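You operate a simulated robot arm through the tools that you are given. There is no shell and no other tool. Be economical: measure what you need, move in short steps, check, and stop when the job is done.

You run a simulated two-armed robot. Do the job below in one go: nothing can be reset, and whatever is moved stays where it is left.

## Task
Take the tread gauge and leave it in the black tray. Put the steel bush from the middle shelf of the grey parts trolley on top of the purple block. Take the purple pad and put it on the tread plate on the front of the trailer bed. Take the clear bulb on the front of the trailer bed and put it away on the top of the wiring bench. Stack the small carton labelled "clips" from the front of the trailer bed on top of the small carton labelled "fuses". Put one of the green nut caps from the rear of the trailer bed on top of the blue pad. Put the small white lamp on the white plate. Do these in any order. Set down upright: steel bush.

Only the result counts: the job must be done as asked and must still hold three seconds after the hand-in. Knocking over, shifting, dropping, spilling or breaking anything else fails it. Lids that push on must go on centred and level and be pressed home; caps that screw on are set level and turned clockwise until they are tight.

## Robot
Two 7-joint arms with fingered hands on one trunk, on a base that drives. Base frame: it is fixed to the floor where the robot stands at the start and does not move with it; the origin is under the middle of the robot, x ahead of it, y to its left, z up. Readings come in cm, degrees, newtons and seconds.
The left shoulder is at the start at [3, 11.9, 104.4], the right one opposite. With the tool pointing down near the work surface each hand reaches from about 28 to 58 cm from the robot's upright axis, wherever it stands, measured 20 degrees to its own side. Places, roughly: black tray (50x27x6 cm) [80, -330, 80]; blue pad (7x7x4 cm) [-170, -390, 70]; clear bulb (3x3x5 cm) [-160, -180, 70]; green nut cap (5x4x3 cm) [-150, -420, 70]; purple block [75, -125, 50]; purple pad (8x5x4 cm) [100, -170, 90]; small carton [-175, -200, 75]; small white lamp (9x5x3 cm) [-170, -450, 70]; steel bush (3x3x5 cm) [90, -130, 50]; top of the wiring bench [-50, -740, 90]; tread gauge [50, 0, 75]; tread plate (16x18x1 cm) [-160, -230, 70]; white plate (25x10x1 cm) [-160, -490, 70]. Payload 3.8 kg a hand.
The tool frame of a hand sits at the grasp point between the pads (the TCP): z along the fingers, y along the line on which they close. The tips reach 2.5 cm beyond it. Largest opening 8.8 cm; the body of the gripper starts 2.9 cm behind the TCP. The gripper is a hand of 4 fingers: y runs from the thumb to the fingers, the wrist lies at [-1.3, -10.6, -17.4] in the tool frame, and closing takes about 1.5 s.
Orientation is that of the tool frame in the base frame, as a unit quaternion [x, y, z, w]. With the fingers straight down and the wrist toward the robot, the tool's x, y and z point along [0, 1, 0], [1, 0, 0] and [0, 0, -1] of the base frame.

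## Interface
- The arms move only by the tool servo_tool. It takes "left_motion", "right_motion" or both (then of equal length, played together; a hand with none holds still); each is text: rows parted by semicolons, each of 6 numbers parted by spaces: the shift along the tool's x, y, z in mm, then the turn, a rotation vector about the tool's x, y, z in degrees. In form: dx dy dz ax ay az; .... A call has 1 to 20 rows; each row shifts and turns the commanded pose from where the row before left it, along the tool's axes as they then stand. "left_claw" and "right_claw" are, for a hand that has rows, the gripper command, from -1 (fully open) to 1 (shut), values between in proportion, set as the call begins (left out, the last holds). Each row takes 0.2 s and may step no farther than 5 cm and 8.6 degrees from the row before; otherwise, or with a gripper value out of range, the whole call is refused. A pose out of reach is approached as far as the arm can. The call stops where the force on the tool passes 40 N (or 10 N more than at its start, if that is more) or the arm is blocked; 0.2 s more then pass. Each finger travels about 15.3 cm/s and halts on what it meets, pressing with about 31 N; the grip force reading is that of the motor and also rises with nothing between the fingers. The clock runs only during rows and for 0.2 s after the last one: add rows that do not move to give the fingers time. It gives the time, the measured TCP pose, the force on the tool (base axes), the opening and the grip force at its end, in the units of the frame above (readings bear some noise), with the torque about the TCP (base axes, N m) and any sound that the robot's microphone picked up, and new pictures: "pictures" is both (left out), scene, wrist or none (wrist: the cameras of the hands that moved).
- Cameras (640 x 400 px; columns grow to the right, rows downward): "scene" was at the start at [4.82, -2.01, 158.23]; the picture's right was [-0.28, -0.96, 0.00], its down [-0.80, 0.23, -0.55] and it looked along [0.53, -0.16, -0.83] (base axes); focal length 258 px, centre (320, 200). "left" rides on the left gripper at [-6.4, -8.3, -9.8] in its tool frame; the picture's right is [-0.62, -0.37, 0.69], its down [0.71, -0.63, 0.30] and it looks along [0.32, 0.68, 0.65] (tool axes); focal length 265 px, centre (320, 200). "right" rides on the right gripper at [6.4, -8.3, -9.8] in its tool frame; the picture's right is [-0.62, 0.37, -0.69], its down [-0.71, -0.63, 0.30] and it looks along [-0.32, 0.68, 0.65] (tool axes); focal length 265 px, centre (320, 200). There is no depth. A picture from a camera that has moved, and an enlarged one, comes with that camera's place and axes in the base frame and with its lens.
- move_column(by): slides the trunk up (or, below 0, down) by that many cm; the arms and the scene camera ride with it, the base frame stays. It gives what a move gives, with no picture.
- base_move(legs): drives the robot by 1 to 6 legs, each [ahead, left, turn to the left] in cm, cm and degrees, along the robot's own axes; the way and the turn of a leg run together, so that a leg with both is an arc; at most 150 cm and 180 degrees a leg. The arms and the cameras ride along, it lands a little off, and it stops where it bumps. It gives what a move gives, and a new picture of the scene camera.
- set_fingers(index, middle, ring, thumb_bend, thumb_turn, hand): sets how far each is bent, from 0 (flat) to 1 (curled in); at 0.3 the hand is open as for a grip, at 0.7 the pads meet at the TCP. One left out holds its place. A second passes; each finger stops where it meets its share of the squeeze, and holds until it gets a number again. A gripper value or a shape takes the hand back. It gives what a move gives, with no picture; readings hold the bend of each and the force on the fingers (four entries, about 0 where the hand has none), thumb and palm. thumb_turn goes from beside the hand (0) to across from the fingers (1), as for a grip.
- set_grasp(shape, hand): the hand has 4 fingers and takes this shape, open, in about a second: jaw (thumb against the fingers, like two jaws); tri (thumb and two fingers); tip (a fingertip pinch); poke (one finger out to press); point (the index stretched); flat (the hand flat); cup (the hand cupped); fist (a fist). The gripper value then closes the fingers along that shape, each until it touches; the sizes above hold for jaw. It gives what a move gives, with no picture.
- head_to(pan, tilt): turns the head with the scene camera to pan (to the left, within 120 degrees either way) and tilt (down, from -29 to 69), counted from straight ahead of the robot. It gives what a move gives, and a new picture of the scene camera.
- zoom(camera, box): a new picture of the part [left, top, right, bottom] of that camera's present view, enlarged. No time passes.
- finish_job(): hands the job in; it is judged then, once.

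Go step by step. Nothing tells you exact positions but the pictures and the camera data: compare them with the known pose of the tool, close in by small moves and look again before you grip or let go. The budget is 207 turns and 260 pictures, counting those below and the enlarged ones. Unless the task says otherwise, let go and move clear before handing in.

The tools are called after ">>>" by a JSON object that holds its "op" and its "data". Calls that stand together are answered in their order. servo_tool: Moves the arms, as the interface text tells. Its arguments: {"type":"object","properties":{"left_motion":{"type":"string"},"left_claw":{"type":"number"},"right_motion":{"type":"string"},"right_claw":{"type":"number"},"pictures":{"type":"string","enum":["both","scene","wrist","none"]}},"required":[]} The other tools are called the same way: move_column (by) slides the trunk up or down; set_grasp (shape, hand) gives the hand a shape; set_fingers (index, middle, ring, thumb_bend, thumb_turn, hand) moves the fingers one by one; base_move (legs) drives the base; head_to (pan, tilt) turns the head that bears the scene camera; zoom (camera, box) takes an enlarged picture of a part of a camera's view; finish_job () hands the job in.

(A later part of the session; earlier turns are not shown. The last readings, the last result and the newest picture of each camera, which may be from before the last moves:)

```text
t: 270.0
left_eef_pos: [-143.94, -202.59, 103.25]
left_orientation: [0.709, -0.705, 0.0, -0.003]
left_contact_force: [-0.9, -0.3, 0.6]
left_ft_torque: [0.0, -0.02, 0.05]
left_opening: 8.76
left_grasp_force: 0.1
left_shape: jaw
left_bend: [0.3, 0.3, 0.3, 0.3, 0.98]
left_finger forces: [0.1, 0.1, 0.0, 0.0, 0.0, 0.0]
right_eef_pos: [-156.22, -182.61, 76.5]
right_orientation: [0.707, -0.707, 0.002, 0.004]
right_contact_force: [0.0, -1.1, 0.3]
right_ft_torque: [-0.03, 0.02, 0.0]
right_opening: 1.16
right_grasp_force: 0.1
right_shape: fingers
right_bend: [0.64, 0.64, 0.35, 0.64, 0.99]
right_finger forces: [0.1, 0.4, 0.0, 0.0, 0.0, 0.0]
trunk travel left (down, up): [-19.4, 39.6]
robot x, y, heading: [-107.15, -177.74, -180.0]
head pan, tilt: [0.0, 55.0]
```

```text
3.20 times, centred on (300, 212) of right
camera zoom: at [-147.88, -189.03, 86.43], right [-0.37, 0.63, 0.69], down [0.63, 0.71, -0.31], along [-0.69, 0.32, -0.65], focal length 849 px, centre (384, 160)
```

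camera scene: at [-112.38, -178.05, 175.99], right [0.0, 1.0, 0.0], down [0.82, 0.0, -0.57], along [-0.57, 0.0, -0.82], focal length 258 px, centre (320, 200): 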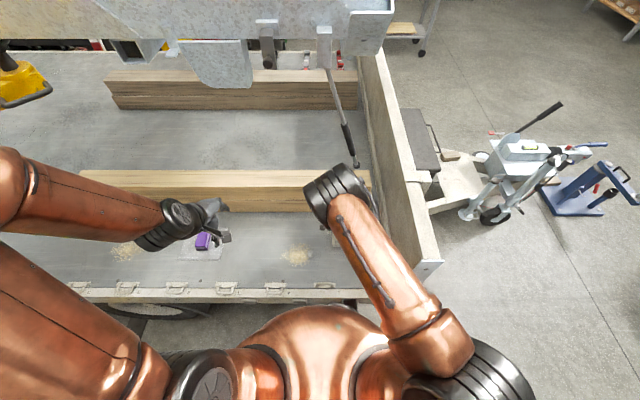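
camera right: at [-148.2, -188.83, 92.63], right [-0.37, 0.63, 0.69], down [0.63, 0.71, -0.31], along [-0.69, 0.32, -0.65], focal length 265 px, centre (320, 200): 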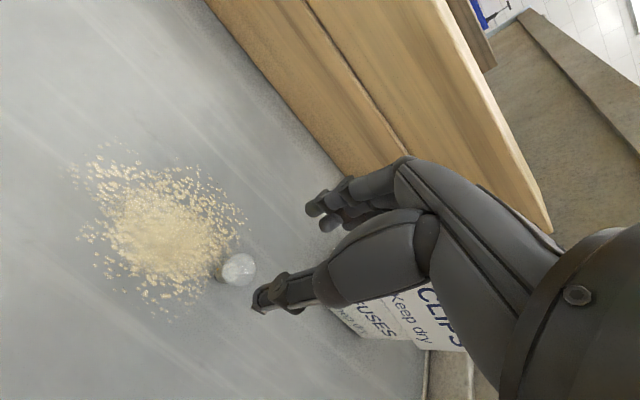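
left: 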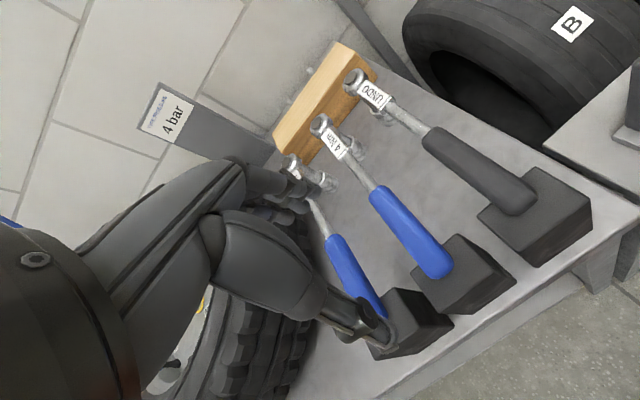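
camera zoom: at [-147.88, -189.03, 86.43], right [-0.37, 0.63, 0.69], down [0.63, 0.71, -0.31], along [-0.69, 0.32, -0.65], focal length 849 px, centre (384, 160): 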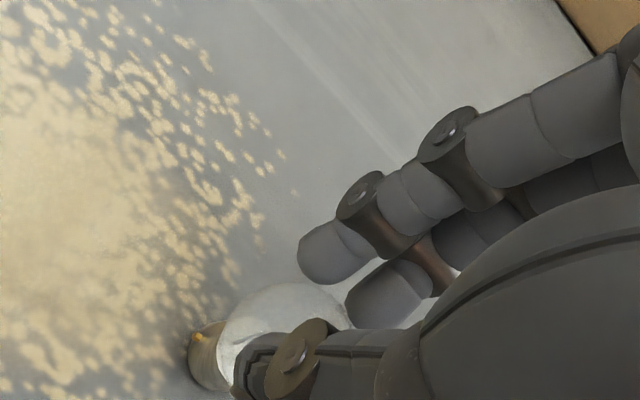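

The fingers sit slightly too high on the dome. Opening, lowering 1 cm and closing again.

>>> {"op": "set_fingers", "data": {"hand": "right", "index": 0.48, "middle": 0.48, "thumb_bend": 0.48}}

>>> {"op": "move_column", "data": {"by": -1.1}}

>>> {"op": "set_fingers", "data": {"hand": "right", "index": 0.62, "middle": 0.62, "thumb_bend": 0.62}}

>>> {"op": "zoom", "data": {"camera": "right", "box": [200, 150, 400, 275]}}

```text
t: 271.0
left_eef_pos: [-143.8, -202.59, 103.38]
left_orientation: [0.709, -0.705, 0.001, -0.002]
left_contact_force: [0.2, 0.3, 0.1]
left_ft_torque: [-0.03, 0.0, -0.01]
left_opening: 8.76
left_grasp_force: 0.0
left_shape: jaw
left_bend: [0.3, 0.3, 0.3, 0.3, 0.98]
left_finger forces: [0.0, 0.0, 0.1, 0.1, 0.1, 0.0]
right_eef_pos: [-156.12, -182.61, 76.54]
right_orientation: [0.707, -0.707, 0.002, 0.005]
right_contact_force: [0.4, -0.9, -0.3]
right_ft_torque: [0.0, 0.03, -0.02]
right_opening: 4.54
right_grasp_force: 0.1
right_shape: fingers
right_bend: [0.48, 0.48, 0.35, 0.48, 0.97]
right_finger forces: [0.0, 0.0, 0.1, 0.1, 0.0, 0.0]
trunk travel left (down, up): [-19.4, 39.6]
robot x, y, heading: [-107.13, -178.11, -180.0]
head pan, tilt: [0.0, 55.0]
```

```text
t: 271.6
left_eef_pos: [-143.75, -202.72, 102.14]
left_orientation: [0.709, -0.705, 0.001, -0.001]
left_contact_force: [0.1, -0.3, -0.6]
left_ft_torque: [0.01, 0.0, -0.02]
left_opening: 8.75
left_grasp_force: 0.1
left_shape: jaw
left_bend: [0.3, 0.3, 0.3, 0.3, 0.98]
left_finger forces: [0.0, 0.0, 0.1, 0.0, 0.0, 0.1]
right_eef_pos: [-156.31, -182.5, 75.45]
right_orientation: [0.707, -0.707, 0.001, 0.004]
right_contact_force: [-0.4, 0.3, 0.3]
right_ft_torque: [0.01, -0.03, 0.01]
right_opening: 4.55
right_grasp_force: 0.0
right_shape: fingers
right_bend: [0.48, 0.48, 0.35, 0.48, 0.97]
right_finger forces: [0.0, 0.0, 0.0, 0.1, 0.0, 0.1]
trunk travel left (down, up): [-18.3, 40.7]
robot x, y, heading: [-106.82, -178.19, -180.0]
head pan, tilt: [0.0, 55.0]
```

```text
t: 272.6
left_eef_pos: [-143.66, -202.6, 102.25]
left_orientation: [0.709, -0.705, 0.0, -0.002]
left_contact_force: [0.0, 0.3, -0.8]
left_ft_torque: [0.04, -0.01, -0.01]
left_opening: 8.77
left_grasp_force: 0.1
left_shape: jaw
left_bend: [0.3, 0.3, 0.3, 0.3, 0.98]
left_finger forces: [0.0, 0.1, 0.0, 0.1, 0.1, 0.1]
right_eef_pos: [-156.36, -182.64, 75.37]
right_orientation: [0.707, -0.707, 0.002, 0.005]
right_contact_force: [-0.1, -0.2, 1.1]
right_ft_torque: [0.01, -0.03, 0.02]
right_opening: 1.79
right_grasp_force: 1.7
right_shape: fingers
right_bend: [0.61, 0.61, 0.35, 0.6, 0.98]
right_finger forces: [0.3, 0.8, 0.0, 0.0, 1.1, 0.0]
trunk travel left (down, up): [-18.3, 40.7]
robot x, y, heading: [-106.97, -177.85, -180.0]
head pan, tilt: [0.0, 55.0]
```

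```text
3.20 times, centred on (300, 212) of right
camera zoom: at [-147.88, -189.03, 85.33], right [-0.37, 0.63, 0.69], down [0.63, 0.71, -0.31], along [-0.69, 0.32, -0.65], focal length 849 px, centre (384, 160)
```

zoom: 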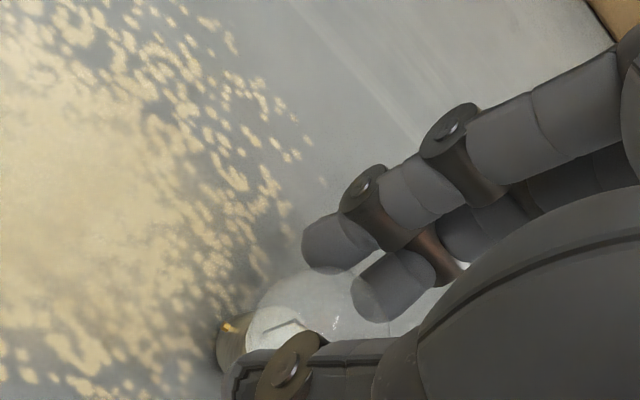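

Three-point contact. Adding a slight squeeze and lifting 1 cm.

>>> {"op": "set_fingers", "data": {"hand": "right", "index": 0.66, "middle": 0.66, "thumb_bend": 0.65}}

>>> {"op": "move_column", "data": {"by": 1.5}}

>>> {"op": "zoom", "data": {"camera": "right", "box": [200, 150, 400, 275]}}

```text
t: 273.6
left_eef_pos: [-143.87, -202.67, 102.22]
left_orientation: [0.709, -0.705, 0.001, -0.002]
left_contact_force: [0.6, -0.2, -0.8]
left_ft_torque: [0.03, -0.01, 0.0]
left_opening: 8.78
left_grasp_force: 0.1
left_shape: jaw
left_bend: [0.3, 0.3, 0.3, 0.3, 0.98]
left_finger forces: [0.0, 0.0, 0.1, 0.1, 0.1, 0.0]
right_eef_pos: [-156.17, -182.75, 75.45]
right_orientation: [-0.707, 0.708, -0.002, -0.004]
right_contact_force: [0.3, 0.4, 0.2]
right_ft_torque: [-0.01, -0.01, -0.02]
right_opening: 1.58
right_grasp_force: 3.5
right_shape: fingers
right_bend: [0.63, 0.63, 0.35, 0.6, 0.98]
right_finger forces: [1.4, 2.5, 0.1, 0.0, 3.5, 0.1]
trunk travel left (down, up): [-18.3, 40.7]
robot x, y, heading: [-107.06, -178.02, -180.0]
head pan, tilt: [0.0, 55.0]
```

```text
t: 274.3
left_eef_pos: [-143.78, -202.65, 103.82]
left_orientation: [0.709, -0.705, 0.001, -0.002]
left_contact_force: [0.9, 0.6, 0.0]
left_ft_torque: [-0.01, 0.01, 0.01]
left_opening: 8.78
left_grasp_force: 0.0
left_shape: jaw
left_bend: [0.3, 0.3, 0.3, 0.3, 0.98]
left_finger forces: [0.0, 0.0, 0.0, 0.1, 0.0, 0.1]
right_eef_pos: [-156.21, -182.6, 76.88]
right_orientation: [0.707, -0.707, 0.002, 0.005]
right_contact_force: [0.4, 0.0, 0.4]
right_ft_torque: [0.04, 0.01, 0.02]
right_opening: 1.57
right_grasp_force: 3.3
right_shape: fingers
right_bend: [0.63, 0.63, 0.35, 0.6, 0.98]
right_finger forces: [1.3, 2.3, 0.0, 0.0, 3.4, 0.0]
trunk travel left (down, up): [-19.8, 39.2]
robot x, y, heading: [-106.93, -178.0, -179.9]
head pan, tilt: [0.0, 55.0]
```

```text
3.20 times, centred on (300, 212) of right
camera zoom: at [-147.89, -189.04, 86.82], right [-0.37, 0.63, 0.69], down [0.63, 0.71, -0.31], along [-0.69, 0.32, -0.65], focal length 849 px, centre (384, 160)
```

zoom: 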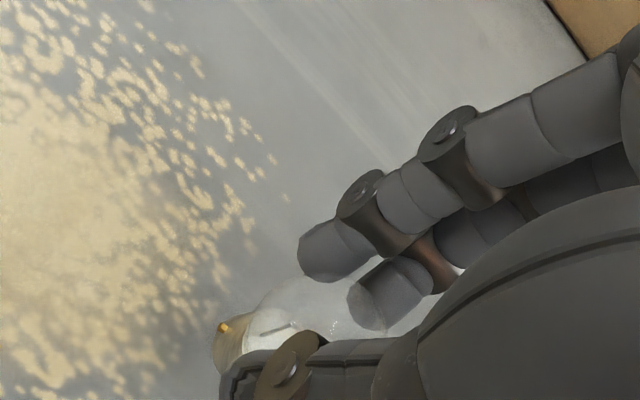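

The bulb is lifted. Now I'll raise the trunk, back away from the trailer, face −y and drive down the aisle to the wiring bench.

>>> {"op": "move_column", "data": {"by": 20}}

>>> {"op": "base_move", "data": {"legs": [[-95, 0, 0], [0, 0, 90], [150, 0, 0], [150, 0, 0], [90, 0, 0]]}}

>>> {"op": "head_to", "data": {"pan": 0, "tilt": 25}}

```text
t: 276.4
left_eef_pos: [-143.82, -202.61, 123.68]
left_orientation: [0.709, -0.705, 0.001, -0.002]
left_contact_force: [0.4, -0.3, -0.4]
left_ft_torque: [0.02, -0.03, 0.03]
left_opening: 8.79
left_grasp_force: 0.1
left_shape: jaw
left_bend: [0.3, 0.3, 0.3, 0.3, 0.98]
left_finger forces: [0.0, 0.1, 0.0, 0.1, 0.0, 0.1]
right_eef_pos: [-156.22, -182.64, 96.81]
right_orientation: [0.707, -0.707, 0.002, 0.004]
right_contact_force: [0.0, -0.2, 0.7]
right_ft_torque: [0.02, 0.0, 0.0]
right_opening: 1.57
right_grasp_force: 3.3
right_shape: fingers
right_bend: [0.63, 0.63, 0.35, 0.6, 0.98]
right_finger forces: [1.3, 2.3, 0.0, 0.0, 3.6, 0.0]
trunk travel left (down, up): [-39.8, 19.2]
robot x, y, heading: [-107.24, -178.18, -179.7]
head pan, tilt: [0.0, 55.0]
```

```text
t: 303.6
left_eef_pos: [17.99, -605.03, 123.74]
left_orientation: [1.0, 0.011, 0.0, -0.002]
left_contact_force: [0.1, 0.3, -0.1]
left_ft_torque: [-0.01, 0.01, 0.0]
left_opening: 8.76
left_grasp_force: 0.0
left_shape: jaw
left_bend: [0.3, 0.3, 0.3, 0.3, 0.98]
left_finger forces: [0.0, 0.0, 0.0, 0.0, 0.0, 0.0]
right_eef_pos: [-1.68, -617.89, 96.99]
right_orientation: [1.0, 0.009, 0.005, 0.002]
right_contact_force: [0.4, -0.3, -0.1]
right_ft_torque: [0.0, 0.01, 0.01]
right_opening: 1.57
right_grasp_force: 3.2
right_shape: fingers
right_bend: [0.64, 0.63, 0.35, 0.6, 0.98]
right_finger forces: [1.3, 2.1, 0.0, 0.0, 3.3, 0.1]
trunk travel left (down, up): [-39.8, 19.2]
robot x, y, heading: [-7.2, -568.9, -89.1]
head pan, tilt: [0.0, 55.0]
camera scene: at [-7.13, -574.13, 178.22], right [-1.0, -0.02, 0.0], down [-0.02, 0.82, -0.57], along [0.01, -0.57, -0.82], focal length 258 px, centre (320, 200)
```

scene: 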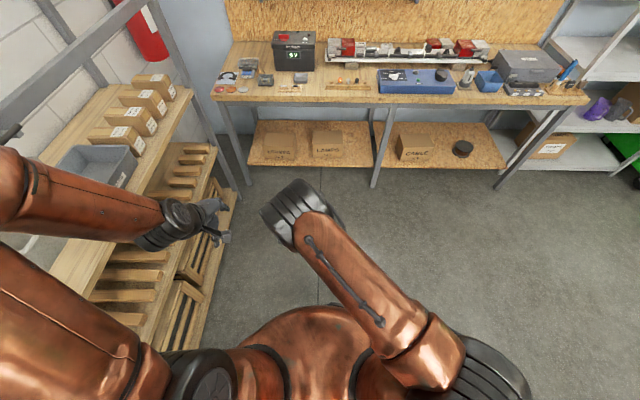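

```text
t: 304.6
left_eef_pos: [17.9, -605.12, 123.89]
left_orientation: [1.0, 0.011, -0.001, -0.002]
left_contact_force: [1.1, 0.2, -0.1]
left_ft_torque: [-0.02, -0.02, -0.03]
left_opening: 8.78
left_grasp_force: 0.0
left_shape: jaw
left_bend: [0.3, 0.3, 0.3, 0.3, 0.98]
left_finger forces: [0.0, 0.0, 0.1, 0.0, 0.0, 0.0]
right_eef_pos: [-1.75, -617.92, 96.87]
right_orientation: [1.0, 0.009, 0.004, 0.002]
right_contact_force: [0.5, -0.6, -0.1]
right_ft_torque: [0.0, 0.01, -0.02]
right_opening: 1.52
right_grasp_force: 3.6
right_shape: fingers
right_bend: [0.64, 0.63, 0.35, 0.6, 0.98]
right_finger forces: [1.3, 2.1, 0.0, 0.0, 3.3, 0.0]
trunk travel left (down, up): [-39.8, 19.2]
robot x, y, heading: [-6.94, -568.72, -89.1]
head pan, tilt: [0.0, 25.0]
camera scene: at [-7.09, -576.1, 182.61], right [-1.0, -0.02, 0.0], down [-0.01, 0.42, -0.91], along [0.02, -0.91, -0.42], focal length 258 px, centre (320, 200)
```

scene: 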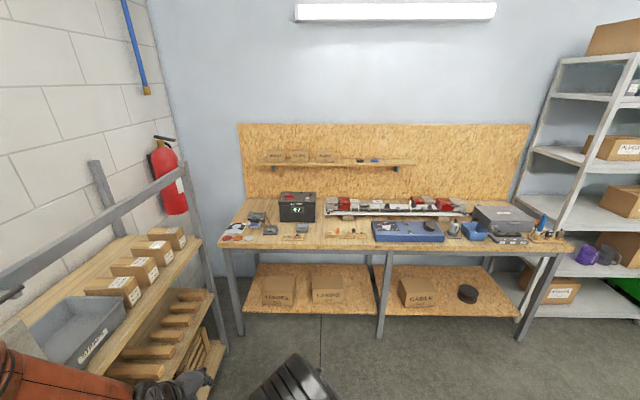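

>>> {"op": "zoom", "data": {"camera": "scene", "box": [215, 180, 585, 265]}}

```text
1.73 times, centred on (400, 222) of scene
camera zoom: at [-7.09, -576.1, 182.61], right [-1.0, -0.02, 0.0], down [-0.01, 0.42, -0.91], along [0.02, -0.91, -0.42], focal length 446 px, centre (182, 161)
```

zoom: 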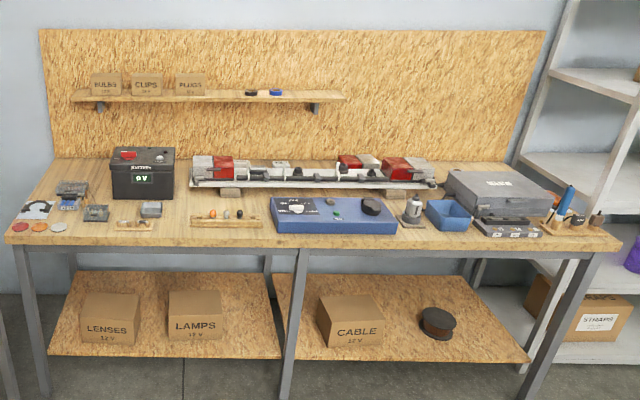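

There's a free spot on the bench near [-2.5,-720] between the small strip and the wooden bulb strip. Driving up to it.

>>> {"op": "move_column", "data": {"by": 8}}

>>> {"op": "base_move", "data": {"legs": [[0, 0, -0.9], [100, 0, 0]]}}

>>> {"op": "servo_tool", "data": {"right_motion": "0 0 0 0 0 0", "pictures": "wrist"}}

```text
t: 305.8
left_eef_pos: [17.91, -605.14, 131.67]
left_orientation: [1.0, 0.012, -0.002, -0.002]
left_contact_force: [0.0, 0.2, 0.8]
left_ft_torque: [0.02, -0.02, 0.0]
left_opening: 8.76
left_grasp_force: 0.0
left_shape: jaw
left_bend: [0.3, 0.3, 0.3, 0.3, 0.98]
left_finger forces: [0.0, 0.0, 0.0, 0.1, 0.0, 0.0]
right_eef_pos: [-1.68, -617.92, 105.03]
right_orientation: [1.0, 0.009, 0.004, 0.002]
right_contact_force: [-0.5, -0.2, 0.1]
right_ft_torque: [0.01, 0.01, 0.01]
right_opening: 1.56
right_grasp_force: 3.5
right_shape: fingers
right_bend: [0.64, 0.63, 0.35, 0.6, 0.98]
right_finger forces: [1.2, 2.0, 0.1, 0.0, 3.3, 0.1]
trunk travel left (down, up): [-47.8, 11.2]
robot x, y, heading: [-7.2, -568.86, -88.9]
head pan, tilt: [0.0, 25.0]
```

```text
t: 311.3
left_eef_pos: [18.2, -704.68, 131.74]
left_orientation: [1.0, 0.007, -0.001, -0.002]
left_contact_force: [1.0, 0.8, 0.1]
left_ft_torque: [0.02, -0.01, 0.01]
left_opening: 8.79
left_grasp_force: 0.0
left_shape: jaw
left_bend: [0.3, 0.3, 0.3, 0.3, 0.98]
left_finger forces: [0.0, 0.0, 0.0, 0.0, 0.0, 0.0]
right_eef_pos: [-1.82, -717.2, 104.93]
right_orientation: [1.0, 0.004, 0.004, 0.001]
right_contact_force: [-0.3, -0.1, 0.4]
right_ft_torque: [0.02, -0.01, -0.03]
right_opening: 1.58
right_grasp_force: 3.0
right_shape: fingers
right_bend: [0.64, 0.63, 0.35, 0.6, 0.98]
right_finger forces: [1.3, 2.1, 0.1, 0.1, 3.2, 0.1]
trunk travel left (down, up): [-47.8, 11.2]
robot x, y, heading: [-6.8, -667.99, -89.5]
head pan, tilt: [0.0, 25.0]
camera scene: at [-6.58, -675.35, 190.62], right [-1.0, -0.01, 0.0], down [0.0, 0.42, -0.91], along [0.01, -0.91, -0.42], focal length 258 px, centre (320, 200)
```

scene: 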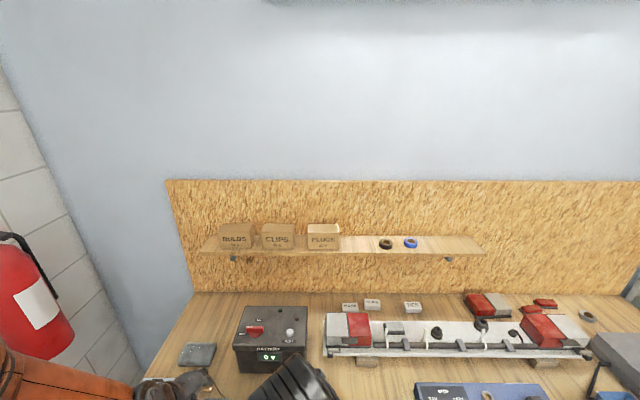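

```text
t: 311.7
left_eef_pos: [18.1, -704.6, 131.84]
left_orientation: [1.0, 0.006, -0.001, -0.001]
left_contact_force: [0.0, -0.2, 0.2]
left_ft_torque: [0.02, 0.01, -0.03]
left_opening: 8.76
left_grasp_force: 0.0
left_shape: jaw
left_bend: [0.3, 0.3, 0.3, 0.3, 0.98]
left_finger forces: [0.1, 0.0, 0.0, 0.0, 0.1, 0.0]
right_eef_pos: [-1.71, -717.09, 104.92]
right_orientation: [1.0, 0.004, 0.004, 0.003]
right_contact_force: [-0.7, 0.2, 0.4]
right_ft_torque: [-0.03, -0.01, 0.04]
right_opening: 1.56
right_grasp_force: 3.0
right_shape: fingers
right_bend: [0.64, 0.63, 0.35, 0.6, 0.98]
right_finger forces: [1.3, 2.1, 0.0, 0.1, 3.3, 0.0]
trunk travel left (down, up): [-47.8, 11.2]
robot x, y, heading: [-6.69, -668.51, -89.6]
head pan, tilt: [0.0, 25.0]
camera right: at [4.55, -708.78, 114.84], right [-0.62, -0.37, 0.69], down [-0.72, 0.62, -0.31], along [-0.31, -0.69, -0.65], focal length 265 px, centre (320, 200)
```

right: 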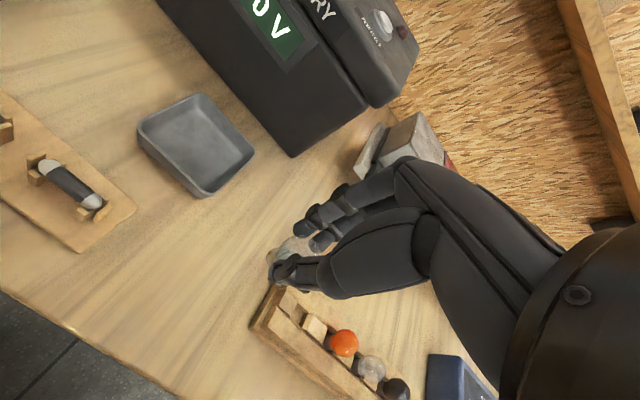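

The gap between the fuse strip and the bulb rack is centred at x≈-1. Moving 2 cm further in, then lowering.

>>> {"op": "servo_tool", "data": {"right_motion": "5 20 0 0 0 0; 0 0 0 0 0 0", "pictures": "none"}}

>>> {"op": "move_column", "data": {"by": -8}}

>>> {"op": "servo_tool", "data": {"right_motion": "0 0 0 0 0 0", "pictures": "wrist"}}

```text
t: 312.3
left_eef_pos: [18.2, -704.54, 131.72]
left_orientation: [1.0, 0.006, -0.001, -0.001]
left_contact_force: [0.9, 0.1, -0.9]
left_ft_torque: [0.02, -0.01, -0.03]
left_opening: 8.77
left_grasp_force: 0.0
left_shape: jaw
left_bend: [0.3, 0.3, 0.3, 0.3, 0.98]
left_finger forces: [0.0, 0.1, 0.1, 0.1, 0.1, 0.0]
right_eef_pos: [-1.23, -719.18, 104.94]
right_orientation: [1.0, 0.004, 0.004, 0.003]
right_contact_force: [-1.0, -0.3, -0.6]
right_ft_torque: [0.01, -0.01, -0.01]
right_opening: 1.54
right_grasp_force: 2.8
right_shape: fingers
right_bend: [0.64, 0.63, 0.35, 0.6, 0.98]
right_finger forces: [1.3, 2.0, 0.1, 0.0, 3.3, 0.1]
trunk travel left (down, up): [-47.8, 11.2]
robot x, y, heading: [-6.69, -668.03, -89.5]
head pan, tilt: [0.0, 25.0]
```

```text
t: 313.4
left_eef_pos: [18.17, -704.7, 123.69]
left_orientation: [1.0, 0.006, -0.001, -0.001]
left_contact_force: [0.6, 0.0, 0.5]
left_ft_torque: [-0.01, -0.02, -0.03]
left_opening: 8.79
left_grasp_force: 0.2
left_shape: jaw
left_bend: [0.3, 0.3, 0.3, 0.3, 0.98]
left_finger forces: [0.1, 0.1, 0.0, 0.0, 0.0, 0.1]
right_eef_pos: [-1.13, -719.21, 97.01]
right_orientation: [1.0, 0.004, 0.004, 0.002]
right_contact_force: [0.4, -0.7, 0.9]
right_ft_torque: [0.04, 0.0, 0.0]
right_opening: 1.55
right_grasp_force: 3.4
right_shape: fingers
right_bend: [0.64, 0.63, 0.35, 0.6, 0.98]
right_finger forces: [1.2, 2.1, 0.1, 0.0, 3.2, 0.0]
trunk travel left (down, up): [-39.8, 19.2]
robot x, y, heading: [-6.37, -668.07, -89.7]
head pan, tilt: [0.0, 25.0]
```

```text
t: 313.8
left_eef_pos: [18.21, -704.62, 123.65]
left_orientation: [1.0, 0.005, -0.001, -0.002]
left_contact_force: [-0.3, 0.1, -0.3]
left_ft_torque: [0.02, -0.01, 0.03]
left_opening: 8.78
left_grasp_force: 0.0
left_shape: jaw
left_bend: [0.3, 0.3, 0.3, 0.3, 0.98]
left_finger forces: [0.1, 0.1, 0.0, 0.0, 0.0, 0.0]
right_eef_pos: [-1.28, -719.21, 96.89]
right_orientation: [1.0, 0.005, 0.004, 0.002]
right_contact_force: [-1.3, 0.4, -0.7]
right_ft_torque: [-0.01, -0.01, -0.03]
right_opening: 1.54
right_grasp_force: 2.8
right_shape: fingers
right_bend: [0.64, 0.63, 0.35, 0.6, 0.98]
right_finger forces: [1.2, 2.1, 0.0, 0.0, 3.4, 0.1]
trunk travel left (down, up): [-39.8, 19.2]
robot x, y, heading: [-6.63, -668.31, -89.4]
head pan, tilt: [0.0, 25.0]
camera right: at [5.09, -710.84, 106.85], right [-0.62, -0.37, 0.69], down [-0.72, 0.62, -0.31], along [-0.31, -0.69, -0.65], focal length 265 px, centre (320, 200)
```

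right: 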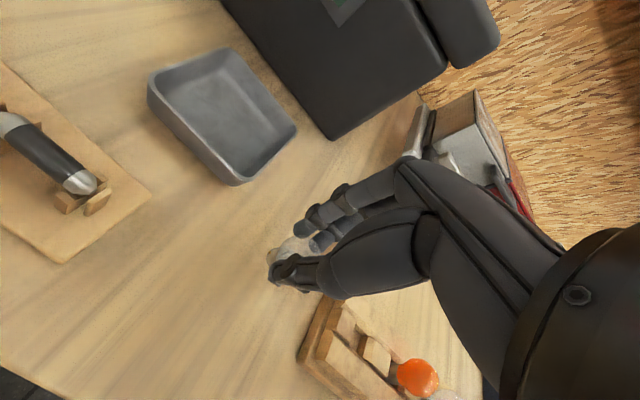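

>>> {"op": "move_column", "data": {"by": -1.8}}

>>> {"op": "move_column", "data": {"by": -0.5}}

>>> {"op": "move_column", "data": {"by": -0.4}}

>>> {"op": "zoom", "data": {"camera": "right", "box": [230, 180, 390, 280]}}

```text
t: 314.5
left_eef_pos: [18.09, -704.73, 121.93]
left_orientation: [1.0, 0.006, -0.001, -0.001]
left_contact_force: [1.0, -0.2, 0.2]
left_ft_torque: [0.0, 0.03, -0.01]
left_opening: 8.78
left_grasp_force: 0.0
left_shape: jaw
left_bend: [0.3, 0.3, 0.3, 0.3, 0.98]
left_finger forces: [0.0, 0.0, 0.1, 0.0, 0.0, 0.0]
right_eef_pos: [-1.24, -719.31, 95.12]
right_orientation: [1.0, 0.004, 0.005, 0.003]
right_contact_force: [0.0, -0.5, 3.4]
right_ft_torque: [-0.03, 0.02, 0.0]
right_opening: 1.57
right_grasp_force: 3.9
right_shape: fingers
right_bend: [0.64, 0.63, 0.35, 0.61, 0.98]
right_finger forces: [1.7, 3.3, 0.1, 0.1, 3.6, 0.1]
trunk travel left (down, up): [-38.0, 21.0]
robot x, y, heading: [-6.5, -668.05, -89.7]
head pan, tilt: [0.0, 25.0]
```

```text
t: 315.0
left_eef_pos: [18.29, -704.77, 121.48]
left_orientation: [1.0, 0.006, -0.001, -0.002]
left_contact_force: [0.3, 0.6, -0.5]
left_ft_torque: [-0.01, -0.02, 0.01]
left_opening: 8.78
left_grasp_force: 0.0
left_shape: jaw
left_bend: [0.3, 0.3, 0.3, 0.3, 0.98]
left_finger forces: [0.1, 0.0, 0.0, 0.0, 0.0, 0.0]
right_eef_pos: [-1.25, -719.16, 94.73]
right_orientation: [1.0, 0.003, 0.003, 0.0]
right_contact_force: [-0.4, 0.2, 0.8]
right_ft_torque: [0.03, -0.02, 0.01]
right_opening: 1.06
right_grasp_force: 1.2
right_shape: fingers
right_bend: [0.66, 0.64, 0.35, 0.63, 0.98]
right_finger forces: [0.0, 1.4, 0.0, 0.1, 1.5, 0.0]
trunk travel left (down, up): [-37.5, 21.5]
robot x, y, heading: [-6.8, -668.03, -89.2]
head pan, tilt: [0.0, 25.0]
```

```text
t: 315.6
left_eef_pos: [18.2, -704.55, 120.98]
left_orientation: [1.0, 0.006, 0.0, -0.002]
left_contact_force: [-0.2, 0.0, -0.4]
left_ft_torque: [0.01, -0.03, 0.03]
left_opening: 8.77
left_grasp_force: 0.1
left_shape: jaw
left_bend: [0.3, 0.3, 0.3, 0.3, 0.98]
left_finger forces: [0.0, 0.0, 0.1, 0.1, 0.0, 0.0]
right_eef_pos: [-1.14, -719.15, 94.23]
right_orientation: [1.0, 0.003, 0.004, 0.002]
right_contact_force: [0.6, -0.2, 0.6]
right_ft_torque: [-0.01, 0.0, 0.02]
right_opening: 0.95
right_grasp_force: 1.6
right_shape: fingers
right_bend: [0.66, 0.65, 0.35, 0.64, 0.98]
right_finger forces: [0.1, 1.0, 0.1, 0.0, 1.0, 0.0]
trunk travel left (down, up): [-37.1, 21.9]
robot x, y, heading: [-6.36, -668.23, -89.5]
head pan, tilt: [0.0, 25.0]
```

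```text
4.00 times, centred on (310, 230) of right
camera zoom: at [5.08, -710.83, 104.13], right [-0.62, -0.37, 0.69], down [-0.72, 0.62, -0.31], along [-0.31, -0.69, -0.65], focal length 1062 px, centre (360, 80)
```

zoom: 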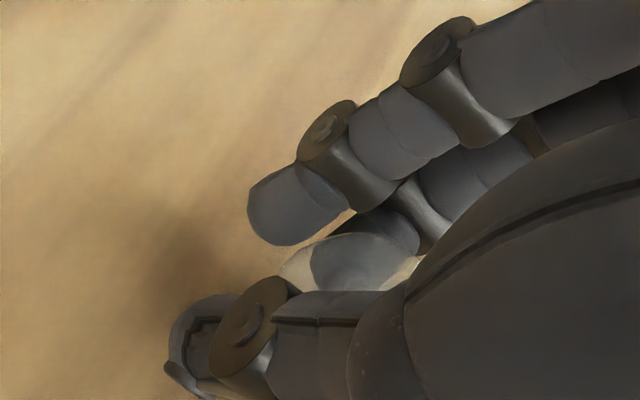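

Contact came a bit early; the bulb touches the bench. Raising 0.4 and opening slowly.

>>> {"op": "move_column", "data": {"by": 0.4}}

>>> {"op": "set_fingers", "data": {"hand": "right", "index": 0.6, "middle": 0.6, "thumb_bend": 0.58}}

>>> {"op": "zoom", "data": {"camera": "right", "box": [230, 180, 390, 280]}}

```text
t: 316.1
left_eef_pos: [18.14, -704.57, 121.42]
left_orientation: [1.0, 0.006, -0.001, -0.001]
left_contact_force: [0.5, -0.2, -0.4]
left_ft_torque: [0.0, 0.01, 0.02]
left_opening: 8.77
left_grasp_force: 0.0
left_shape: jaw
left_bend: [0.3, 0.3, 0.3, 0.3, 0.98]
left_finger forces: [0.0, 0.0, 0.1, 0.0, 0.1, 0.0]
right_eef_pos: [-1.24, -719.33, 94.67]
right_orientation: [1.0, 0.004, 0.004, 0.001]
right_contact_force: [0.3, -0.3, 0.2]
right_ft_torque: [0.0, 0.0, 0.0]
right_opening: 0.94
right_grasp_force: 1.0
right_shape: fingers
right_bend: [0.66, 0.65, 0.35, 0.64, 0.98]
right_finger forces: [0.0, 1.0, 0.1, 0.0, 0.9, 0.1]
trunk travel left (down, up): [-37.5, 21.5]
robot x, y, heading: [-6.33, -668.24, -89.8]
head pan, tilt: [0.0, 25.0]
```

```text
t: 317.1
left_eef_pos: [18.21, -704.59, 121.44]
left_orientation: [1.0, 0.006, -0.001, -0.002]
left_contact_force: [0.8, 0.6, -0.5]
left_ft_torque: [0.03, 0.01, 0.0]
left_opening: 8.76
left_grasp_force: 0.1
left_shape: jaw
left_bend: [0.3, 0.3, 0.3, 0.3, 0.98]
left_finger forces: [0.0, 0.1, 0.1, 0.0, 0.0, 0.0]
right_eef_pos: [-1.3, -719.17, 94.61]
right_orientation: [1.0, 0.004, 0.004, 0.002]
right_contact_force: [0.5, 0.5, -1.3]
right_ft_torque: [0.0, -0.01, -0.02]
right_opening: 2.22
right_grasp_force: 0.0
right_shape: fingers
right_bend: [0.6, 0.6, 0.35, 0.57, 0.98]
right_finger forces: [0.0, 0.0, 0.1, 0.1, 0.0, 0.0]
trunk travel left (down, up): [-37.5, 21.5]
robot x, y, heading: [-6.84, -667.67, -89.3]
head pan, tilt: [0.0, 25.0]
```

```text
4.00 times, centred on (310, 230) of right
camera zoom: at [5.08, -710.83, 104.54], right [-0.62, -0.37, 0.69], down [-0.72, 0.62, -0.31], along [-0.31, -0.69, -0.65], focal length 1062 px, centre (360, 80)
```

zoom: 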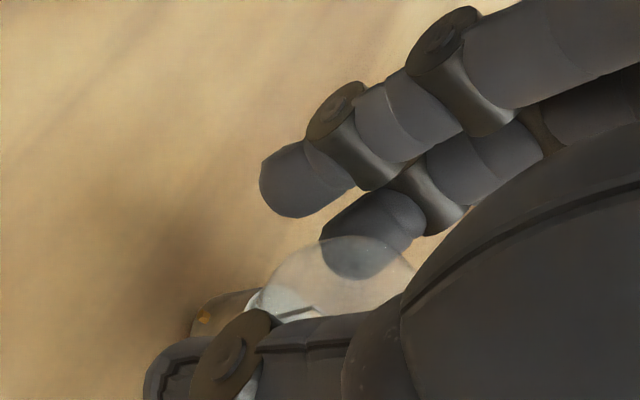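

It stands upright on the bench. Opening fully and rising.

>>> {"op": "set_fingers", "data": {"hand": "right", "index": 0.38, "middle": 0.38, "thumb_bend": 0.38}}

>>> {"op": "move_column", "data": {"by": 14}}

>>> {"op": "servo_tool", "data": {"right_motion": "0 0 0 0 0 0", "pictures": "wrist"}}

```text
t: 318.1
left_eef_pos: [18.18, -704.71, 121.35]
left_orientation: [1.0, 0.006, -0.001, -0.002]
left_contact_force: [0.2, 0.4, -0.1]
left_ft_torque: [0.02, 0.01, 0.0]
left_opening: 8.78
left_grasp_force: 0.0
left_shape: jaw
left_bend: [0.3, 0.3, 0.3, 0.3, 0.98]
left_finger forces: [0.0, 0.1, 0.0, 0.0, 0.1, 0.0]
right_eef_pos: [-1.25, -719.19, 94.59]
right_orientation: [1.0, 0.003, 0.004, 0.001]
right_contact_force: [0.4, 0.8, 0.2]
right_ft_torque: [-0.02, 0.01, 0.02]
right_opening: 6.75
right_grasp_force: 0.0
right_shape: fingers
right_bend: [0.38, 0.38, 0.35, 0.38, 0.96]
right_finger forces: [0.0, 0.0, 0.0, 0.1, 0.0, 0.1]
trunk travel left (down, up): [-37.5, 21.5]
robot x, y, heading: [-6.54, -667.99, -89.8]
head pan, tilt: [0.0, 25.0]
```

```text
t: 319.8
left_eef_pos: [18.1, -704.65, 135.46]
left_orientation: [1.0, 0.007, -0.001, -0.002]
left_contact_force: [0.4, 0.4, -0.2]
left_ft_torque: [0.01, 0.01, 0.0]
left_opening: 8.77
left_grasp_force: 0.2
left_shape: jaw
left_bend: [0.3, 0.3, 0.3, 0.3, 0.98]
left_finger forces: [0.1, 0.0, 0.1, 0.0, 0.0, 0.0]
right_eef_pos: [-1.22, -719.38, 108.6]
right_orientation: [1.0, 0.004, 0.004, 0.002]
right_contact_force: [0.2, -0.2, 0.1]
right_ft_torque: [0.01, 0.0, -0.02]
right_opening: 6.75
right_grasp_force: 0.0
right_shape: fingers
right_bend: [0.38, 0.38, 0.35, 0.38, 0.96]
right_finger forces: [0.0, 0.0, 0.0, 0.1, 0.0, 0.1]
trunk travel left (down, up): [-51.5, 7.5]
robot x, y, heading: [-6.62, -668.39, -89.2]
head pan, tilt: [0.0, 25.0]
```

```text
t: 320.1
left_eef_pos: [18.12, -704.58, 135.4]
left_orientation: [1.0, 0.007, -0.001, -0.001]
left_contact_force: [0.1, -0.1, -0.2]
left_ft_torque: [0.0, -0.02, 0.02]
left_opening: 8.76
left_grasp_force: 0.1
left_shape: jaw
left_bend: [0.3, 0.3, 0.3, 0.3, 0.98]
left_finger forces: [0.0, 0.0, 0.0, 0.0, 0.0, 0.0]
right_eef_pos: [-1.16, -719.21, 108.64]
right_orientation: [1.0, 0.004, 0.004, 0.001]
right_contact_force: [0.3, 0.2, -0.6]
right_ft_torque: [-0.03, 0.02, 0.0]
right_opening: 6.74
right_grasp_force: 0.0
right_shape: fingers
right_bend: [0.38, 0.38, 0.35, 0.38, 0.96]
right_finger forces: [0.0, 0.0, 0.0, 0.0, 0.0, 0.0]
trunk travel left (down, up): [-51.5, 7.5]
robot x, y, heading: [-6.65, -668.24, -89.7]
head pan, tilt: [0.0, 25.0]
camera right: at [5.08, -710.82, 118.54], right [-0.62, -0.37, 0.69], down [-0.72, 0.62, -0.31], along [-0.31, -0.69, -0.65], focal length 265 px, centre (320, 200)
```

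right: 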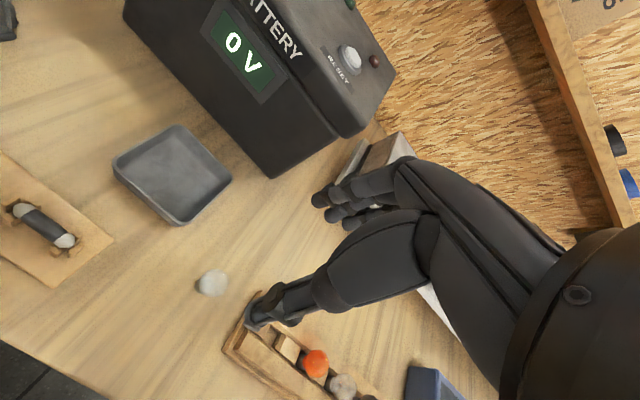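

The bulb stands safely on the bench. Now to the rear of the trailer: back up the aisle and turn to face −x.

>>> {"op": "base_move", "data": {"legs": [[-150, 0, 0], [-78, 0, 0], [0, 0, -90]]}}

>>> {"op": "head_to", "data": {"pan": 0, "tilt": 30}}

```text
t: 335.2
left_eef_pos: [-43.46, -464.61, 135.49]
left_orientation: [-0.696, 0.718, 0.0, 0.002]
left_contact_force: [-0.7, -0.4, -0.3]
left_ft_torque: [-0.05, -0.02, 0.0]
left_opening: 8.77
left_grasp_force: 0.1
left_shape: jaw
left_bend: [0.3, 0.3, 0.3, 0.3, 0.98]
left_finger forces: [0.0, 0.1, 0.1, 0.0, 0.0, 0.1]
right_eef_pos: [-57.14, -444.71, 108.58]
right_orientation: [-0.694, 0.72, -0.001, -0.005]
right_contact_force: [-0.3, 0.9, -0.3]
right_ft_torque: [0.0, 0.04, 0.0]
right_opening: 6.78
right_grasp_force: 0.2
right_shape: fingers
right_bend: [0.38, 0.38, 0.35, 0.38, 0.96]
right_finger forces: [0.0, 0.0, 0.0, 0.0, 0.1, 0.1]
trunk travel left (down, up): [-51.5, 7.5]
robot x, y, heading: [-6.35, -441.25, 178.0]
head pan, tilt: [0.0, 25.0]
camera scene: at [-13.21, -441.28, 194.32], right [0.04, 1.0, 0.0], down [0.42, -0.01, -0.91], along [-0.91, 0.03, -0.42], focal length 258 px, centre (320, 200)
```

scene: 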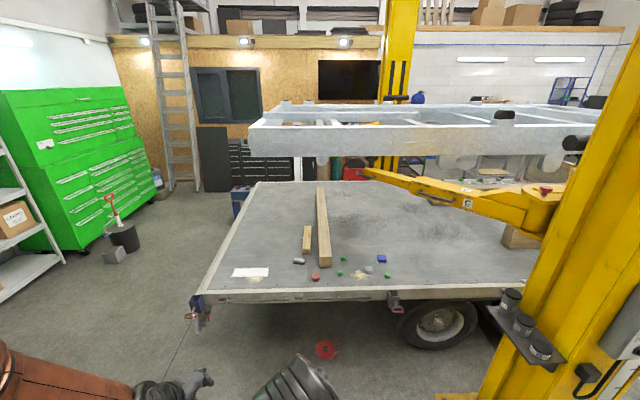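

```text
t: 335.9
left_eef_pos: [-43.51, -464.63, 135.45]
left_orientation: [-0.696, 0.718, -0.001, 0.002]
left_contact_force: [-0.6, 0.3, 0.1]
left_ft_torque: [-0.01, -0.02, -0.04]
left_opening: 8.79
left_grasp_force: 0.0
left_shape: jaw
left_bend: [0.3, 0.3, 0.3, 0.3, 0.98]
left_finger forces: [0.0, 0.0, 0.0, 0.0, 0.0, 0.0]
right_eef_pos: [-57.33, -444.65, 108.55]
right_orientation: [-0.694, 0.719, -0.001, -0.005]
right_contact_force: [0.5, -0.7, -0.2]
right_ft_torque: [-0.02, -0.02, 0.0]
right_opening: 6.75
right_grasp_force: 0.0
right_shape: fingers
right_bend: [0.38, 0.38, 0.35, 0.38, 0.96]
right_finger forces: [0.0, 0.0, 0.0, 0.1, 0.0, 0.0]
trunk travel left (down, up): [-51.5, 7.5]
robot x, y, heading: [-5.77, -441.48, 178.2]
head pan, tilt: [0.0, 30.0]
camera scene: at [-13.05, -441.27, 193.53], right [0.04, 1.0, 0.0], down [0.5, -0.02, -0.87], along [-0.87, 0.03, -0.5], focal length 258 px, centre (320, 200)
```

scene: 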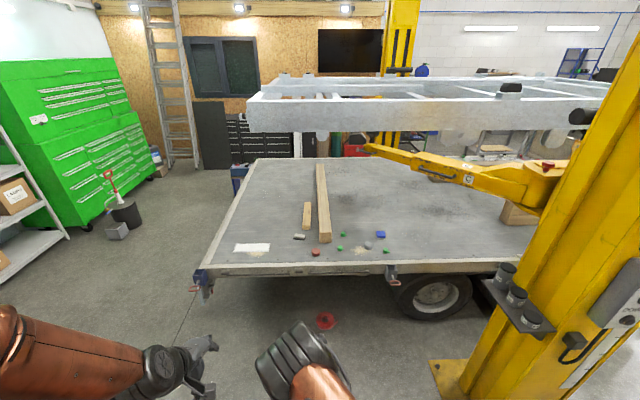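

>>> {"op": "zoom", "data": {"camera": "scene", "box": [210, 205, 420, 290]}}

```text
3.05 times, centred on (315, 248) of scene
camera zoom: at [-13.05, -441.27, 193.53], right [0.04, 1.0, 0.0], down [0.5, -0.02, -0.87], along [-0.87, 0.03, -0.5], focal length 786 px, centre (335, 55)
```

zoom: 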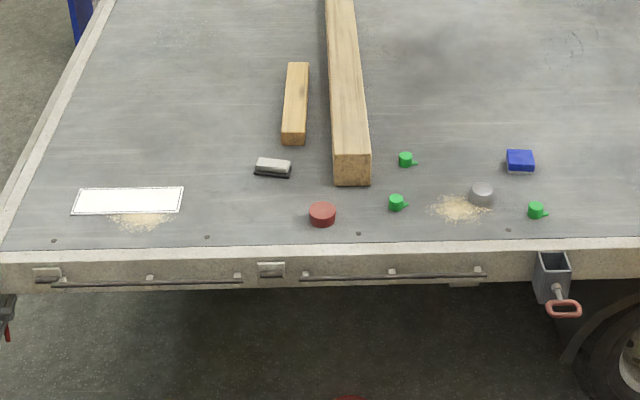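

Located: green caps at ≈[-150,-390], [-154,-422], [-170,-418]; blue pad ≈[-168,-390]; lamp ≈[-168,-451]; white plate ≈[-159,-485]. I'll approach to use the cap nearest the blue pad, keeping away from the lift column.

>>> {"op": "servo_tool", "data": {"right_motion": "-40 0 0 0 0 0; -40 0 0 0 0 0; -40 0 0 0 0 0; -40 -15 0 0 0 0; -20 -20 0 0 0 0; 0 0 0 0 0 0", "pictures": "none"}}

>>> {"op": "base_move", "data": {"legs": [[0, 0, 1.8], [90, 0, 0], [0, -34, 0], [14, 0, 0]]}}

>>> {"op": "servo_tool", "data": {"right_motion": "0 0 0 0 0 0", "pictures": "wrist"}}

```text
t: 337.2
left_eef_pos: [-43.55, -464.74, 135.36]
left_orientation: [-0.696, 0.718, -0.001, 0.001]
left_contact_force: [0.8, 0.3, -1.1]
left_ft_torque: [0.01, -0.01, -0.02]
left_opening: 8.75
left_grasp_force: 0.1
left_shape: jaw
left_bend: [0.3, 0.3, 0.3, 0.3, 0.98]
left_finger forces: [0.1, 0.0, 0.0, 0.0, 0.0, 0.1]
right_eef_pos: [-53.03, -426.99, 108.57]
right_orientation: [-0.694, 0.72, -0.001, -0.005]
right_contact_force: [0.2, -1.0, -0.8]
right_ft_torque: [0.0, -0.05, -0.02]
right_opening: 6.75
right_grasp_force: 0.0
right_shape: fingers
right_bend: [0.38, 0.38, 0.35, 0.38, 0.96]
right_finger forces: [0.0, 0.0, 0.1, 0.0, 0.1, 0.1]
trunk travel left (down, up): [-51.5, 7.5]
robot x, y, heading: [-6.29, -441.61, 177.9]
head pan, tilt: [0.0, 30.0]
```

```text
t: 345.1
left_eef_pos: [-146.46, -431.4, 135.53]
left_orientation: [-0.706, 0.708, -0.001, 0.002]
left_contact_force: [0.2, -0.5, -0.4]
left_ft_torque: [-0.01, -0.03, 0.01]
left_opening: 8.75
left_grasp_force: 0.2
left_shape: jaw
left_bend: [0.3, 0.3, 0.3, 0.3, 0.98]
left_finger forces: [0.1, 0.1, 0.0, 0.0, 0.0, 0.0]
right_eef_pos: [-157.16, -393.91, 108.5]
right_orientation: [-0.705, 0.709, -0.001, -0.005]
right_contact_force: [0.8, 0.5, 0.0]
right_ft_torque: [-0.01, -0.01, 0.01]
right_opening: 6.76
right_grasp_force: 0.1
right_shape: fingers
right_bend: [0.38, 0.38, 0.35, 0.38, 0.96]
right_finger forces: [0.0, 0.0, 0.0, 0.0, 0.0, 0.0]
trunk travel left (down, up): [-51.5, 7.5]
robot x, y, heading: [-109.64, -407.13, 180.0]
head pan, tilt: [0.0, 30.0]
camera scene: at [-116.64, -407.1, 193.53], right [0.0, 1.0, 0.0], down [0.5, 0.0, -0.87], along [-0.87, 0.0, -0.5], focal length 258 px, centre (320, 200)
```

scene: 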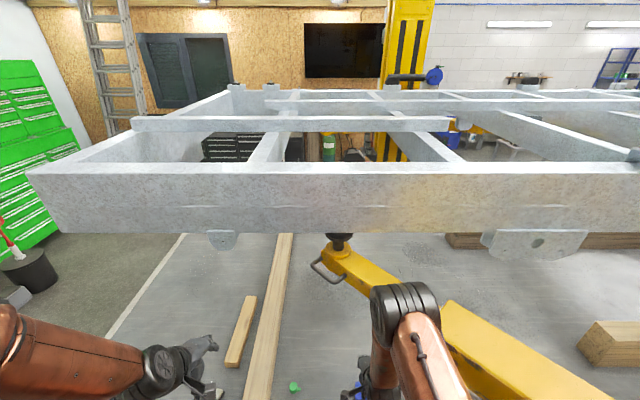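

```text
t: 345.5
left_eef_pos: [-146.45, -431.4, 135.46]
left_orientation: [0.707, -0.707, 0.0, -0.002]
left_contact_force: [0.3, -0.1, 0.7]
left_ft_torque: [-0.03, 0.02, -0.01]
left_opening: 8.78
left_grasp_force: 0.0
left_shape: jaw
left_bend: [0.3, 0.3, 0.3, 0.3, 0.98]
left_finger forces: [0.0, 0.0, 0.0, 0.1, 0.0, 0.0]
right_eef_pos: [-157.23, -393.89, 108.53]
right_orientation: [-0.705, 0.709, -0.001, -0.006]
right_contact_force: [0.7, -0.2, -0.1]
right_ft_torque: [-0.04, 0.0, 0.0]
right_opening: 6.75
right_grasp_force: 0.1
right_shape: fingers
right_bend: [0.38, 0.38, 0.35, 0.38, 0.96]
right_finger forces: [0.1, 0.0, 0.0, 0.0, 0.0, 0.0]
trunk travel left (down, up): [-51.5, 7.5]
robot x, y, heading: [-109.69, -406.84, 179.7]
head pan, tilt: [0.0, 30.0]
camera right: at [-148.88, -400.3, 118.46], right [-0.36, 0.63, 0.69], down [0.63, 0.71, -0.31], along [-0.69, 0.32, -0.65], focal length 265 px, centre (320, 200)
```

right: 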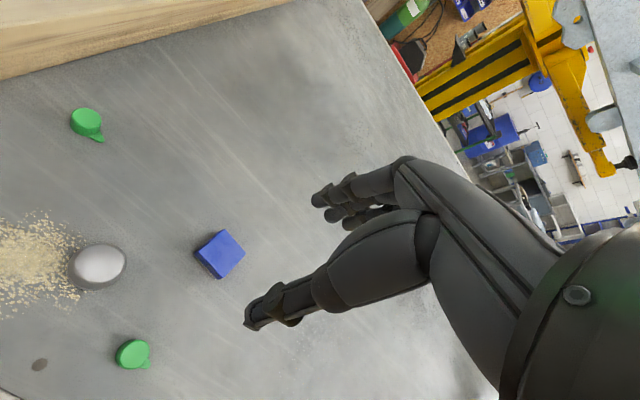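

Cap C ≈[-151.4,-390.5], blue pad top centre ≈[-168.5,-390]. Positioning over the cap and lowering to z≈84.

>>> {"op": "servo_tool", "data": {"right_motion": "-17 -29 0 0 0 0; -17 -29 0 0.6 0 0; 0 0 0 0 0 0", "pictures": "none"}}

>>> {"op": "move_column", "data": {"by": -25}}

>>> {"op": "zoom", "data": {"camera": "right", "box": [140, 180, 380, 330]}}

```text
t: 346.3
left_eef_pos: [-146.62, -431.53, 135.29]
left_orientation: [-0.707, 0.707, -0.001, 0.002]
left_contact_force: [-0.3, -0.2, -0.4]
left_ft_torque: [-0.01, 0.0, -0.01]
left_opening: 8.76
left_grasp_force: 0.0
left_shape: jaw
left_bend: [0.3, 0.3, 0.3, 0.3, 0.98]
left_finger forces: [0.0, 0.1, 0.1, 0.0, 0.1, 0.0]
right_eef_pos: [-151.51, -390.51, 108.42]
right_orientation: [-0.705, 0.709, -0.005, -0.001]
right_contact_force: [0.1, 0.5, -1.0]
right_ft_torque: [-0.01, 0.0, 0.01]
right_opening: 6.74
right_grasp_force: 0.1
right_shape: fingers
right_bend: [0.38, 0.38, 0.35, 0.38, 0.96]
right_finger forces: [0.0, 0.0, 0.0, 0.0, 0.1, 0.0]
trunk travel left (down, up): [-51.5, 7.5]
robot x, y, heading: [-109.82, -407.56, 179.6]
head pan, tilt: [0.0, 30.0]
```

```text
t: 348.9
left_eef_pos: [-146.62, -431.39, 110.37]
left_orientation: [-0.707, 0.707, -0.001, 0.001]
left_contact_force: [0.4, 0.4, -0.2]
left_ft_torque: [0.01, 0.0, 0.01]
left_opening: 8.74
left_grasp_force: 0.0
left_shape: jaw
left_bend: [0.3, 0.3, 0.3, 0.3, 0.98]
left_finger forces: [0.0, 0.1, 0.0, 0.1, 0.1, 0.0]
right_eef_pos: [-151.52, -390.55, 83.38]
right_orientation: [-0.705, 0.709, -0.006, -0.001]
right_contact_force: [-0.6, 0.0, 0.4]
right_ft_torque: [0.02, 0.01, -0.01]
right_opening: 6.76
right_grasp_force: 0.0
right_shape: fingers
right_bend: [0.38, 0.38, 0.35, 0.38, 0.96]
right_finger forces: [0.1, 0.0, 0.0, 0.0, 0.1, 0.0]
trunk travel left (down, up): [-26.5, 32.5]
robot x, y, heading: [-109.25, -406.81, 180.0]
head pan, tilt: [0.0, 30.0]
```

```text
2.67 times, centred on (260, 255) of right
camera zoom: at [-143.3, -396.89, 93.4], right [-0.37, 0.63, 0.69], down [0.64, 0.71, -0.31], along [-0.68, 0.32, -0.66], focal length 708 px, centre (480, 53)
```

zoom: 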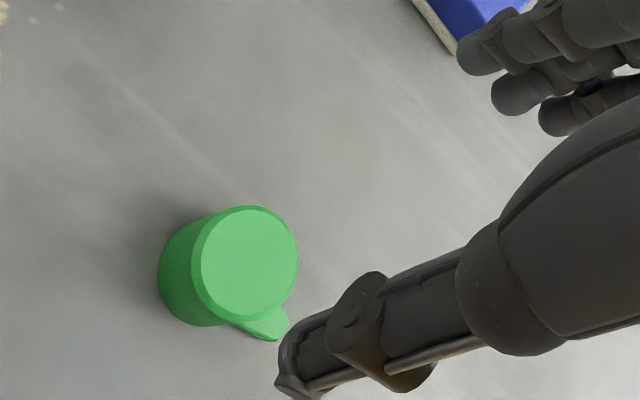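

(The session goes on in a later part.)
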